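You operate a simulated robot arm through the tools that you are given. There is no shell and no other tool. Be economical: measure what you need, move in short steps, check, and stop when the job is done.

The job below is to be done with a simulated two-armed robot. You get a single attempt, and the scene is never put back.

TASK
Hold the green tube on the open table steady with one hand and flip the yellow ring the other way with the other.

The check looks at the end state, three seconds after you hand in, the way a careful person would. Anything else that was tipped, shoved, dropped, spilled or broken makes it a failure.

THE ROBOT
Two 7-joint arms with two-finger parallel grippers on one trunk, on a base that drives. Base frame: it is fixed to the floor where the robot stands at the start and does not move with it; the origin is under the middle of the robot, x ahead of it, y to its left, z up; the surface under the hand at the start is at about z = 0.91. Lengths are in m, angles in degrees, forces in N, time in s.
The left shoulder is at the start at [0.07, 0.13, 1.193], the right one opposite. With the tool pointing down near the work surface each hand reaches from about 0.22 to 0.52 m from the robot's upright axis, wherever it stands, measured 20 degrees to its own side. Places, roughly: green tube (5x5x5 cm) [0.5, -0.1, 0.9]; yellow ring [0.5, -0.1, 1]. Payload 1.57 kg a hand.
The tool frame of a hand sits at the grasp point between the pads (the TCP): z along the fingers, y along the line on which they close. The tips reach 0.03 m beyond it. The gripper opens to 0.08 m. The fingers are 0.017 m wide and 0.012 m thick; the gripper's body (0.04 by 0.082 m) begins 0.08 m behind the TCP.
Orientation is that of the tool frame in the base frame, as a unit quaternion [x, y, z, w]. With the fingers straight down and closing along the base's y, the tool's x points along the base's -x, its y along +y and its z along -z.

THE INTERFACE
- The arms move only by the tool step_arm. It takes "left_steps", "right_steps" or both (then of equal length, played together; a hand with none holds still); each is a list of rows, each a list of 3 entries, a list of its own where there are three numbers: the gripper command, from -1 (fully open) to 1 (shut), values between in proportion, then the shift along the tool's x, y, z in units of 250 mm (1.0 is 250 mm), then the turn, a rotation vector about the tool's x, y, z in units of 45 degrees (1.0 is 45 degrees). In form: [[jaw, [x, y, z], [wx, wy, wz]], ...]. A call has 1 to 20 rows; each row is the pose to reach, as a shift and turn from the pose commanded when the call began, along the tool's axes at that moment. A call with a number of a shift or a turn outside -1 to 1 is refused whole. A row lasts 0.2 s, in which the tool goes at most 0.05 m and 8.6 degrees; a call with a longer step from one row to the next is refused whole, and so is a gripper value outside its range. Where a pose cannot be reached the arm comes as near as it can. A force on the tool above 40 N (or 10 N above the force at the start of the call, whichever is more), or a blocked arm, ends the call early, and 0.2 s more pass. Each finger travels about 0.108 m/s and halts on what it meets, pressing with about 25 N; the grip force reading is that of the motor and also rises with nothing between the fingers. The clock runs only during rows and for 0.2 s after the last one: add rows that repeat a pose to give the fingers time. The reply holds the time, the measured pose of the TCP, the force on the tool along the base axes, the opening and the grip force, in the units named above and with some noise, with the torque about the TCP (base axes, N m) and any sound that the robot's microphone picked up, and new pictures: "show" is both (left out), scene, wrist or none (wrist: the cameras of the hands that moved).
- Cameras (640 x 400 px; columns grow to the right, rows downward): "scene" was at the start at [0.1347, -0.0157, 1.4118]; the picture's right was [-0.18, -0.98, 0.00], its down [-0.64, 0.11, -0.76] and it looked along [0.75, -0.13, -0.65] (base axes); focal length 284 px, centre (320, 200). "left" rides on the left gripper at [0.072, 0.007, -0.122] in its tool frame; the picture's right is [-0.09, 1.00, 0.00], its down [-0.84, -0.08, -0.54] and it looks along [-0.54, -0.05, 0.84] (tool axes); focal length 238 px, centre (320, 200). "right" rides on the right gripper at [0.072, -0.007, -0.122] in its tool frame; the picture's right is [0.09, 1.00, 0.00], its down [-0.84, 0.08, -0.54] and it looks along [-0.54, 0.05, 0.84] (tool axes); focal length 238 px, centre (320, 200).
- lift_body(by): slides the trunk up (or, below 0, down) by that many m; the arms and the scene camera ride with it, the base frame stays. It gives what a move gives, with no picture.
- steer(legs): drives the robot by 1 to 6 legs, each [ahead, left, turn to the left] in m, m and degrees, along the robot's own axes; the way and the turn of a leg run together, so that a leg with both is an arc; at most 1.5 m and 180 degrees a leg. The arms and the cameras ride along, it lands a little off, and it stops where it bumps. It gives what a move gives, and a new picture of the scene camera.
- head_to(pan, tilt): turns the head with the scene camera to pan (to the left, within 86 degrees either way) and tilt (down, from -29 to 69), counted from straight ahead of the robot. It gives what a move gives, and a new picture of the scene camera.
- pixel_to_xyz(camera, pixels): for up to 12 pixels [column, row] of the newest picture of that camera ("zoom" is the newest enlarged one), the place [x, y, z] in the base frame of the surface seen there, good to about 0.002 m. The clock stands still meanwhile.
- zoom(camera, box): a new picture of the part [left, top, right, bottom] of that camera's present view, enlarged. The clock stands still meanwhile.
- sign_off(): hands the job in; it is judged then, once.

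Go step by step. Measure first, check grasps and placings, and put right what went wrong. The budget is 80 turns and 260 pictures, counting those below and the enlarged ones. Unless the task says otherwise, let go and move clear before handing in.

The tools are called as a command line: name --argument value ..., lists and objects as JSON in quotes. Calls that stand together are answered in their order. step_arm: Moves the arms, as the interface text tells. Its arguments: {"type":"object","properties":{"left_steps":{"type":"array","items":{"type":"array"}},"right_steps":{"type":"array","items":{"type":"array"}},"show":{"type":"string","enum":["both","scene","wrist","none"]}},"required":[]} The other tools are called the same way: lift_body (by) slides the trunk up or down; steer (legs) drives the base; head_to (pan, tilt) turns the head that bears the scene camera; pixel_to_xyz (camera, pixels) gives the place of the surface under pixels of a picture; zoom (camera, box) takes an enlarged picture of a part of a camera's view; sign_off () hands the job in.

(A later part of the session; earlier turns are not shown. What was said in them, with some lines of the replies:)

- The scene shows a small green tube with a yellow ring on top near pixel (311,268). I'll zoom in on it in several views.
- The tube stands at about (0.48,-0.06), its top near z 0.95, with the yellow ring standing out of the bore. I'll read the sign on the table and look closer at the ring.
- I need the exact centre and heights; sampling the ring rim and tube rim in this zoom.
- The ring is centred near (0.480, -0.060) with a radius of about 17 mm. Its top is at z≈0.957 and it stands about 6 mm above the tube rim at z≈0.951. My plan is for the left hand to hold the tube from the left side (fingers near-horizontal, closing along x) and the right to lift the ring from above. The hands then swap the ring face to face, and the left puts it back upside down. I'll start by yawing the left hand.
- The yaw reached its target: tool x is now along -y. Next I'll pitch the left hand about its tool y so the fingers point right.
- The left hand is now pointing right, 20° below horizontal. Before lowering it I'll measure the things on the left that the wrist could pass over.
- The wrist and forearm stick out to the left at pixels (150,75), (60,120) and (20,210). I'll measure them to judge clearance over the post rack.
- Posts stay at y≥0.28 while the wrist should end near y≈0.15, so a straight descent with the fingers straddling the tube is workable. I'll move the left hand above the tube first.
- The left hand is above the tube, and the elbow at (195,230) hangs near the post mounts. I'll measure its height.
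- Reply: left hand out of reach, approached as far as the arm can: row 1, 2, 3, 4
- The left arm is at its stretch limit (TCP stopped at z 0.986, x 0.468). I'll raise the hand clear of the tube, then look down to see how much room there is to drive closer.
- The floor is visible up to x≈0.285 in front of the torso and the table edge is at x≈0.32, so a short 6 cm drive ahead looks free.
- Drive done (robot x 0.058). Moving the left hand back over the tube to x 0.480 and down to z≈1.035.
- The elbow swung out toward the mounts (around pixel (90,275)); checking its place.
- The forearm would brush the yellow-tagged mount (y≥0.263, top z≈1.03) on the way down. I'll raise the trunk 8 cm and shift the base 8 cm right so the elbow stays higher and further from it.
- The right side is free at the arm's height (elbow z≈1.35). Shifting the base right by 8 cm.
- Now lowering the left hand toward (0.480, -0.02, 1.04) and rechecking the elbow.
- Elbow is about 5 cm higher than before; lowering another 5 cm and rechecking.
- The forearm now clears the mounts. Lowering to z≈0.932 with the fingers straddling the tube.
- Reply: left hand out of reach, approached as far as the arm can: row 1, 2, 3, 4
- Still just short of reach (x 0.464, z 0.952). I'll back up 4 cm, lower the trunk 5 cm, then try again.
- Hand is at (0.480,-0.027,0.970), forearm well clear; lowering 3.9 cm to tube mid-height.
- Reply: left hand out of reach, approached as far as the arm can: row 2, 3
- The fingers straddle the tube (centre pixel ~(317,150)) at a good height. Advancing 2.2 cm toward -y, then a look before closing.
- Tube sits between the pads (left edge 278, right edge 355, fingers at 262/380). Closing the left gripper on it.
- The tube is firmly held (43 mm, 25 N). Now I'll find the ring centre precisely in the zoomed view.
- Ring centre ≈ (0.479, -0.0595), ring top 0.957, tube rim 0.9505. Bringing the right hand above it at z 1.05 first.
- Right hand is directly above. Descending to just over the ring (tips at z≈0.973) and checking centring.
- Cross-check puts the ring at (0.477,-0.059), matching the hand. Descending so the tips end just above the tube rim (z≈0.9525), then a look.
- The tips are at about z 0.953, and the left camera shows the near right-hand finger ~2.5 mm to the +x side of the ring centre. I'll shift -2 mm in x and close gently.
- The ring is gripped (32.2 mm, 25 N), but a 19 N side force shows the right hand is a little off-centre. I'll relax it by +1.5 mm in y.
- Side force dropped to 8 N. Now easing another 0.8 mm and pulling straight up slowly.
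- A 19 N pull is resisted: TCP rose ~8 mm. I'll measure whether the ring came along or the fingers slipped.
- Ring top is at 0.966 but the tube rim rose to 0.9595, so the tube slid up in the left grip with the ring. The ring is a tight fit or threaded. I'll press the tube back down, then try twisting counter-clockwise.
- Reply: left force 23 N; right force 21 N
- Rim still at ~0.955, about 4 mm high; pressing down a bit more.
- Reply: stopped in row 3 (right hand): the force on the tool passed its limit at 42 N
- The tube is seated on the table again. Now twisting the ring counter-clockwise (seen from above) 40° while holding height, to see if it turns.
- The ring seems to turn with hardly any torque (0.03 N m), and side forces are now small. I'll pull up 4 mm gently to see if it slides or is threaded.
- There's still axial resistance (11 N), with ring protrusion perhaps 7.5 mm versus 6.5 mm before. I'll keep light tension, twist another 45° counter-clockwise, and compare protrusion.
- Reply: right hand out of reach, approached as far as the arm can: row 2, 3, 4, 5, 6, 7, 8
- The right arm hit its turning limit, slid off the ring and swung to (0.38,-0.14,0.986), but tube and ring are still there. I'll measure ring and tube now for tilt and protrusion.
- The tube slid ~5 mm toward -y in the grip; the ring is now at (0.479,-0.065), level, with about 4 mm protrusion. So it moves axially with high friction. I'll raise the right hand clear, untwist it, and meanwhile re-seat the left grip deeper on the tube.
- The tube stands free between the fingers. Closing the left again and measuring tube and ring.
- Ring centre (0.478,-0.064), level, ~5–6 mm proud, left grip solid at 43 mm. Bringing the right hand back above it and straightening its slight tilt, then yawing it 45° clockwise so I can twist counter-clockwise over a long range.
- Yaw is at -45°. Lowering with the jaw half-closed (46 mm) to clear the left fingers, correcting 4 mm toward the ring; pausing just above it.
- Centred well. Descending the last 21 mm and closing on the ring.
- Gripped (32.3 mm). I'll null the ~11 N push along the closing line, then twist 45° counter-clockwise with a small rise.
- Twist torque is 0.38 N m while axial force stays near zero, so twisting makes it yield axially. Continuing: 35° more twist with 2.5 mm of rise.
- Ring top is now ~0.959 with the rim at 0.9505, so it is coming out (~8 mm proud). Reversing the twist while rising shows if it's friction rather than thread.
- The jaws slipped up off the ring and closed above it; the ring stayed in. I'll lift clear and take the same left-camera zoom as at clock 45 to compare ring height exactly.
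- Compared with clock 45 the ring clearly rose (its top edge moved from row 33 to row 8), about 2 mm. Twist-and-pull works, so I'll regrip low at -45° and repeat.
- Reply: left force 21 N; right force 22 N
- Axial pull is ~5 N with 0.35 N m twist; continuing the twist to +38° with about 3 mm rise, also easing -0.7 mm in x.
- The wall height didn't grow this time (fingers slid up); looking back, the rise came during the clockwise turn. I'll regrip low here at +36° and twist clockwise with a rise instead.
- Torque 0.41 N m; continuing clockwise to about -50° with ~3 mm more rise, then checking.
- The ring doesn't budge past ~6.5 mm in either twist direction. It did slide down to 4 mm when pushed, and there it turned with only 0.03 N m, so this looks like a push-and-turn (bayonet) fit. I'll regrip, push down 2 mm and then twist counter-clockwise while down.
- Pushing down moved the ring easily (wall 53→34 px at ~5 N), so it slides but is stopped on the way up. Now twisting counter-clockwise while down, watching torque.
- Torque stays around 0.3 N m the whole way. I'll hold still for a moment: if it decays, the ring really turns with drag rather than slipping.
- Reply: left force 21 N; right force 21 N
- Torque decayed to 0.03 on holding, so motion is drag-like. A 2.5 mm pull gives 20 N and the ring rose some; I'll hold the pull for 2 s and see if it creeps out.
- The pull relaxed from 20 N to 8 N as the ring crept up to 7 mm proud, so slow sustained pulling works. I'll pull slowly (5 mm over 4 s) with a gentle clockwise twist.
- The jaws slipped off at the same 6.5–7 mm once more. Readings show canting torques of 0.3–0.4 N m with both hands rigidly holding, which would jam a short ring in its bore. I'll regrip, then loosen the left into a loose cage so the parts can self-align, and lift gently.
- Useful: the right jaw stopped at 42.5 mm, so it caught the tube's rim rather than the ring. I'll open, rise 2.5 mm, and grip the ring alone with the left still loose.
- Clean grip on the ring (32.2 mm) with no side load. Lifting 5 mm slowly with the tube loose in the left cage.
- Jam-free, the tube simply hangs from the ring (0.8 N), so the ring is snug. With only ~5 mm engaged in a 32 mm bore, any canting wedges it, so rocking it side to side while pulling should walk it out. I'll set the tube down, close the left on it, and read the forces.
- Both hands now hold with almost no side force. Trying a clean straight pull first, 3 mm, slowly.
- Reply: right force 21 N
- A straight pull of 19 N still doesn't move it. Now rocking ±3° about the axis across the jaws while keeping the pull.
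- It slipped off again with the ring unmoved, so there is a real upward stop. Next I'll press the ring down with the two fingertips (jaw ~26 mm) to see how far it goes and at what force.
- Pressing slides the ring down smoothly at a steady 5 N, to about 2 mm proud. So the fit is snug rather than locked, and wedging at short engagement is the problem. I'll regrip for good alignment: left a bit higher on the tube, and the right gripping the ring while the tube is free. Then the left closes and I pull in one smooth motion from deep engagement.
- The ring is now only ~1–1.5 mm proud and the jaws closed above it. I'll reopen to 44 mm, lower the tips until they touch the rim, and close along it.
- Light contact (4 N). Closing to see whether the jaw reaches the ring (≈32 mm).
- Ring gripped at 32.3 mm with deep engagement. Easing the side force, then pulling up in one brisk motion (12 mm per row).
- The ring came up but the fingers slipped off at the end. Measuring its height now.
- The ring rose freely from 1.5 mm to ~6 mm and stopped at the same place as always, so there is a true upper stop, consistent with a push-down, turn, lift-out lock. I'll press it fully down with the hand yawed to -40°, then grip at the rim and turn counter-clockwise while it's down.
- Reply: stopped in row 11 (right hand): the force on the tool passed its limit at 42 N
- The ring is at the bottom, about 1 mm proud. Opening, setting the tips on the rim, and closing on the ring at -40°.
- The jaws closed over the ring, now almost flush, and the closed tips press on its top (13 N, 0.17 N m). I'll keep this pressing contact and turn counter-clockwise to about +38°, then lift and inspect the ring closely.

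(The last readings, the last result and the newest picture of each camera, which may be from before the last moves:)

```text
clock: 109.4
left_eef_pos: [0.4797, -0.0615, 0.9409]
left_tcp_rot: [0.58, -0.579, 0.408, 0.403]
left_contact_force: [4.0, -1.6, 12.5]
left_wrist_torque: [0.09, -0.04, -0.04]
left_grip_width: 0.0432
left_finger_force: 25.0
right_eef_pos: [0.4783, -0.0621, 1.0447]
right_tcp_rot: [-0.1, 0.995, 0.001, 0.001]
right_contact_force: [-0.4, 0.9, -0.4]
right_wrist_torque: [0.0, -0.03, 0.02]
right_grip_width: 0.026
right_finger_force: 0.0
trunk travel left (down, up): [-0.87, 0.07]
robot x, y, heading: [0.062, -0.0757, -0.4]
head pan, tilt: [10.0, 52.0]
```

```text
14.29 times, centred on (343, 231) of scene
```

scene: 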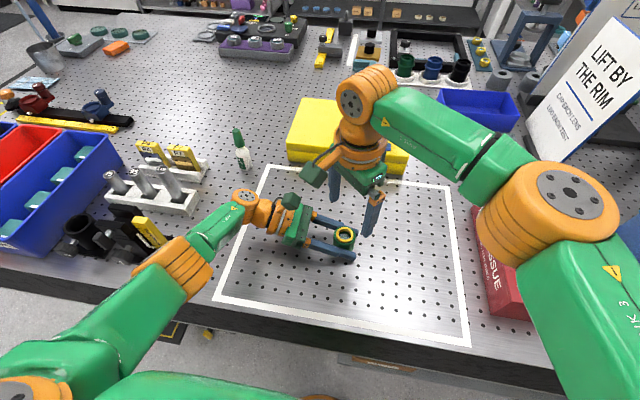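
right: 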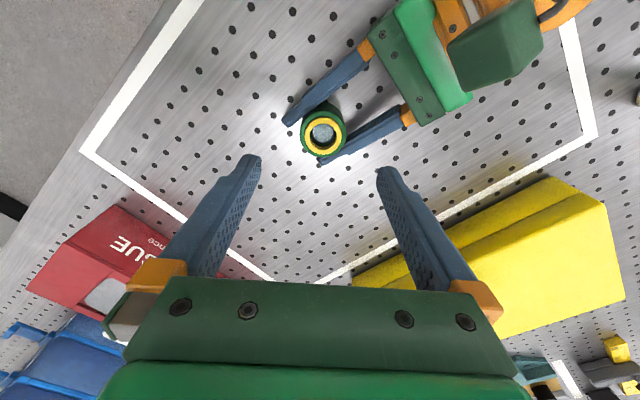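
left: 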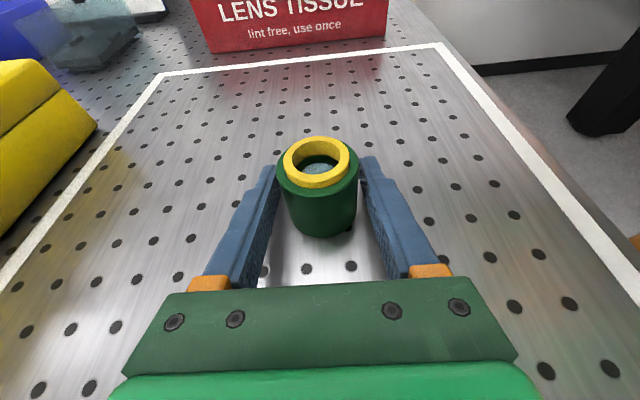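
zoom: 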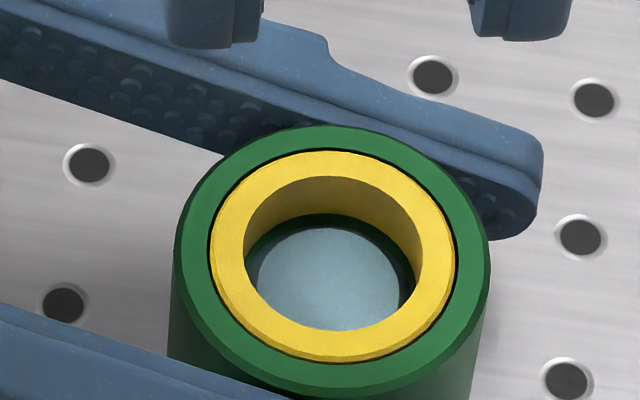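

This explains everything: the ring slides with a steady ~5 N between two hard stops, doesn't rotate and can't come out. So it is a two-position ring that started fully up (stop at +6.5 mm), and "the other way" is fully down, where it is now. I'll check heights and give it one more confirming press with closed fingertips.

pixel_to_xyz --camera "zoom" --pixels '[[330, 163], [330, 345], [228, 255], [440, 255], [260, 190], [400, 190], [330, 140], [195, 260], [475, 250], [330, 375], [320, 280]]'

step_arm --right_steps '[[1, [0, 0, 0.06], [0, 0, 0]], [1, [0, 0, 0.14], [0, 0, 0]], [1, [0, 0, 0.2], [0, 0, 0]], [1, [0, 0, 0.23], [0, 0, 0]], [1, [0, 0, 0.245], [0, 0, 0]], [1, [0, 0, 0.255], [0, 0, 0]], [1, [0, 0, 0.265], [0, 0, 0]], [1, [0, 0, 0.27], [0, 0, 0]]]' --show "none"

```text
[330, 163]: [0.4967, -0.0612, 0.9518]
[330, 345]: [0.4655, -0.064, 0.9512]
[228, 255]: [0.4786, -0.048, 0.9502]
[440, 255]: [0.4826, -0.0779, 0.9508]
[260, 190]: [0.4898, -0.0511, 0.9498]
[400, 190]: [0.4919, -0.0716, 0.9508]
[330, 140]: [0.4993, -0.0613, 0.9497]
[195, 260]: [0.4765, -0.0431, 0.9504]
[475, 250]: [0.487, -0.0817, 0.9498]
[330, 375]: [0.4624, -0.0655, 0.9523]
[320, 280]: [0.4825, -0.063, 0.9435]
```

```text
clock: 110.9
left_eef_pos: [0.479, -0.0614, 0.9393]
left_tcp_rot: [0.581, -0.579, 0.408, 0.401]
left_contact_force: [6.0, 1.1, 2.9]
left_wrist_torque: [-0.26, 0.21, -0.08]
left_grip_width: 0.0431
left_finger_force: 25.0
right_eef_pos: [0.4757, -0.0601, 0.9827]
right_tcp_rot: [-0.102, 0.995, 0.002, 0.005]
right_contact_force: [-2.1, -2.7, 19.8]
right_wrist_torque: [-0.07, 0.09, 0.1]
right_grip_width: 0.0
right_finger_force: 21.3
trunk travel left (down, up): [-0.87, 0.07]
robot x, y, heading: [0.0635, -0.0758, -0.2]
head pan, tilt: [10.0, 52.0]
stopped in row 7 (right hand): the force on the tool passed its limit at 48 N (the readings are from after the stop); the commanded pose is now the measured one
5 turns are left
```

The ring is flush with the rim (ring top ≈0.951, rim ≈0.9505) and took a 48 N press without moving, so it is at its lower stop. Now lifting the right hand, then opening and withdrawing the left.

step_arm --right_steps '[[1, [0, 0, -0.1], [0, 0, 0]], [1, [0, 0, -0.25], [0, 0, 0]], [1, [0, 0, -0.4], [0, 0, 0]], [1, [0, -0.15, -0.5], [0, 0, 0]], [1, [0, -0.3, -0.5], [0, 0, 0]], [1, [0, -0.45, -0.5], [0, 0, 0]]]' --show "none"

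step_arm --left_steps '[[0.0, [0, 0, 0], [0, 0, 0]], [-0.3, [0, 0, 0], [0, 0, 0]], [-0.6, [0, 0, 0], [0, 0, 0]], [-0.6, [0.0, 0, -0.06], [0, 0, 0]], [-0.6, [0.0, 0, -0.14], [0, 0, 0]], [-0.6, [0.0, 0, -0.22], [0, 0, 0]], [-0.6, [0.1, 0, -0.24], [0, 0, 0]], [-0.6, [0.25, 0, -0.26], [0, 0, 0]], [-0.6, [0.4, 0, -0.28], [0, 0, 0]]]' --show "scene"

zoom --camera "scene" --box '[310, 205, 380, 265]'

```text
clock: 112.3
left_eef_pos: [0.4776, -0.0608, 0.9401]
left_tcp_rot: [0.582, -0.579, 0.408, 0.4]
left_contact_force: [1.4, -1.7, 17.1]
left_wrist_torque: [-0.2, 0.07, 0.08]
left_grip_width: 0.0429
left_finger_force: 25.2
right_eef_pos: [0.4963, -0.1685, 1.1067]
right_tcp_rot: [-0.102, 0.995, 0.003, 0.003]
right_contact_force: [0.6, 0.1, 0.9]
right_wrist_torque: [0.01, -0.02, -0.02]
right_grip_width: 0.0
right_finger_force: 20.6
trunk travel left (down, up): [-0.87, 0.07]
robot x, y, heading: [0.0603, -0.0779, -0.2]
head pan, tilt: [10.0, 52.0]
```

```text
clock: 114.3
left_eef_pos: [0.4804, -0.0315, 1.0574]
left_tcp_rot: [0.582, -0.579, 0.406, 0.402]
left_contact_force: [0.2, 0.1, -0.5]
left_wrist_torque: [0.02, 0.03, -0.01]
left_grip_width: 0.0642
left_finger_force: 0.1
right_eef_pos: [0.4993, -0.1687, 1.1048]
right_tcp_rot: [-0.102, 0.995, 0.003, 0.002]
right_contact_force: [0.1, 1.2, 0.5]
right_wrist_torque: [0.01, -0.02, 0.0]
right_grip_width: 0.0001
right_finger_force: 20.7
trunk travel left (down, up): [-0.87, 0.07]
robot x, y, heading: [0.0613, -0.0767, 0.0]
head pan, tilt: [10.0, 52.0]
```

scene: 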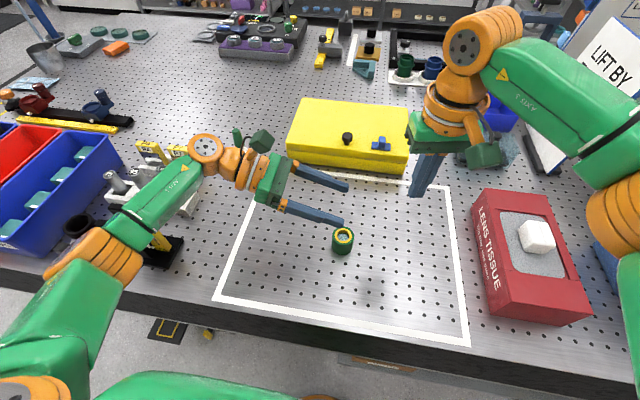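

```text
6.67 times, centred on (345, 235) of scene
4 turns are left
```

zoom: 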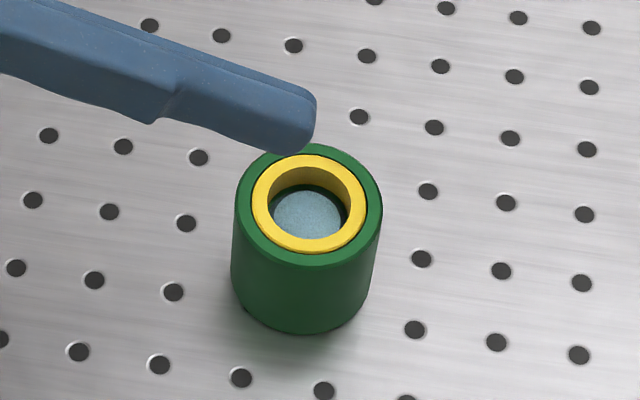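

The tube stands upright and free at about its original spot, the ring is seated fully down and flush with the rim, and both hands are clear. Nothing else on the table looks moved, so I'm handing in.

sign_off

```text
The job is handed in.
```

I handed in with the yellow ring pushed fully down, flush with the tube's rim, but I'm not certain that is what "flip the other way" meant. It started about 6.5 mm proud of the rim.

- **Why down rather than turned over:** I could not get the ring out of the tube. Straight pulls of about 19–20 N, twisting both ways and rocking all failed. It slid at about 5 N between an upper and a lower stop and gave no sign of turning. I took it to be a two-position ring and moved it from its upper stop to its lower one. If the task meant turning the ring upside down, that has not been done.
- **Tube:** The left hand held it for most of the work, but it slid up about 9 mm in the grip on the first pull. I later opened the left grip a few times to regrip. It now stands free and upright within a few millimetres of where it began.
- **Surroundings:** Both hands are clear, and I saw nothing else on the table moved.
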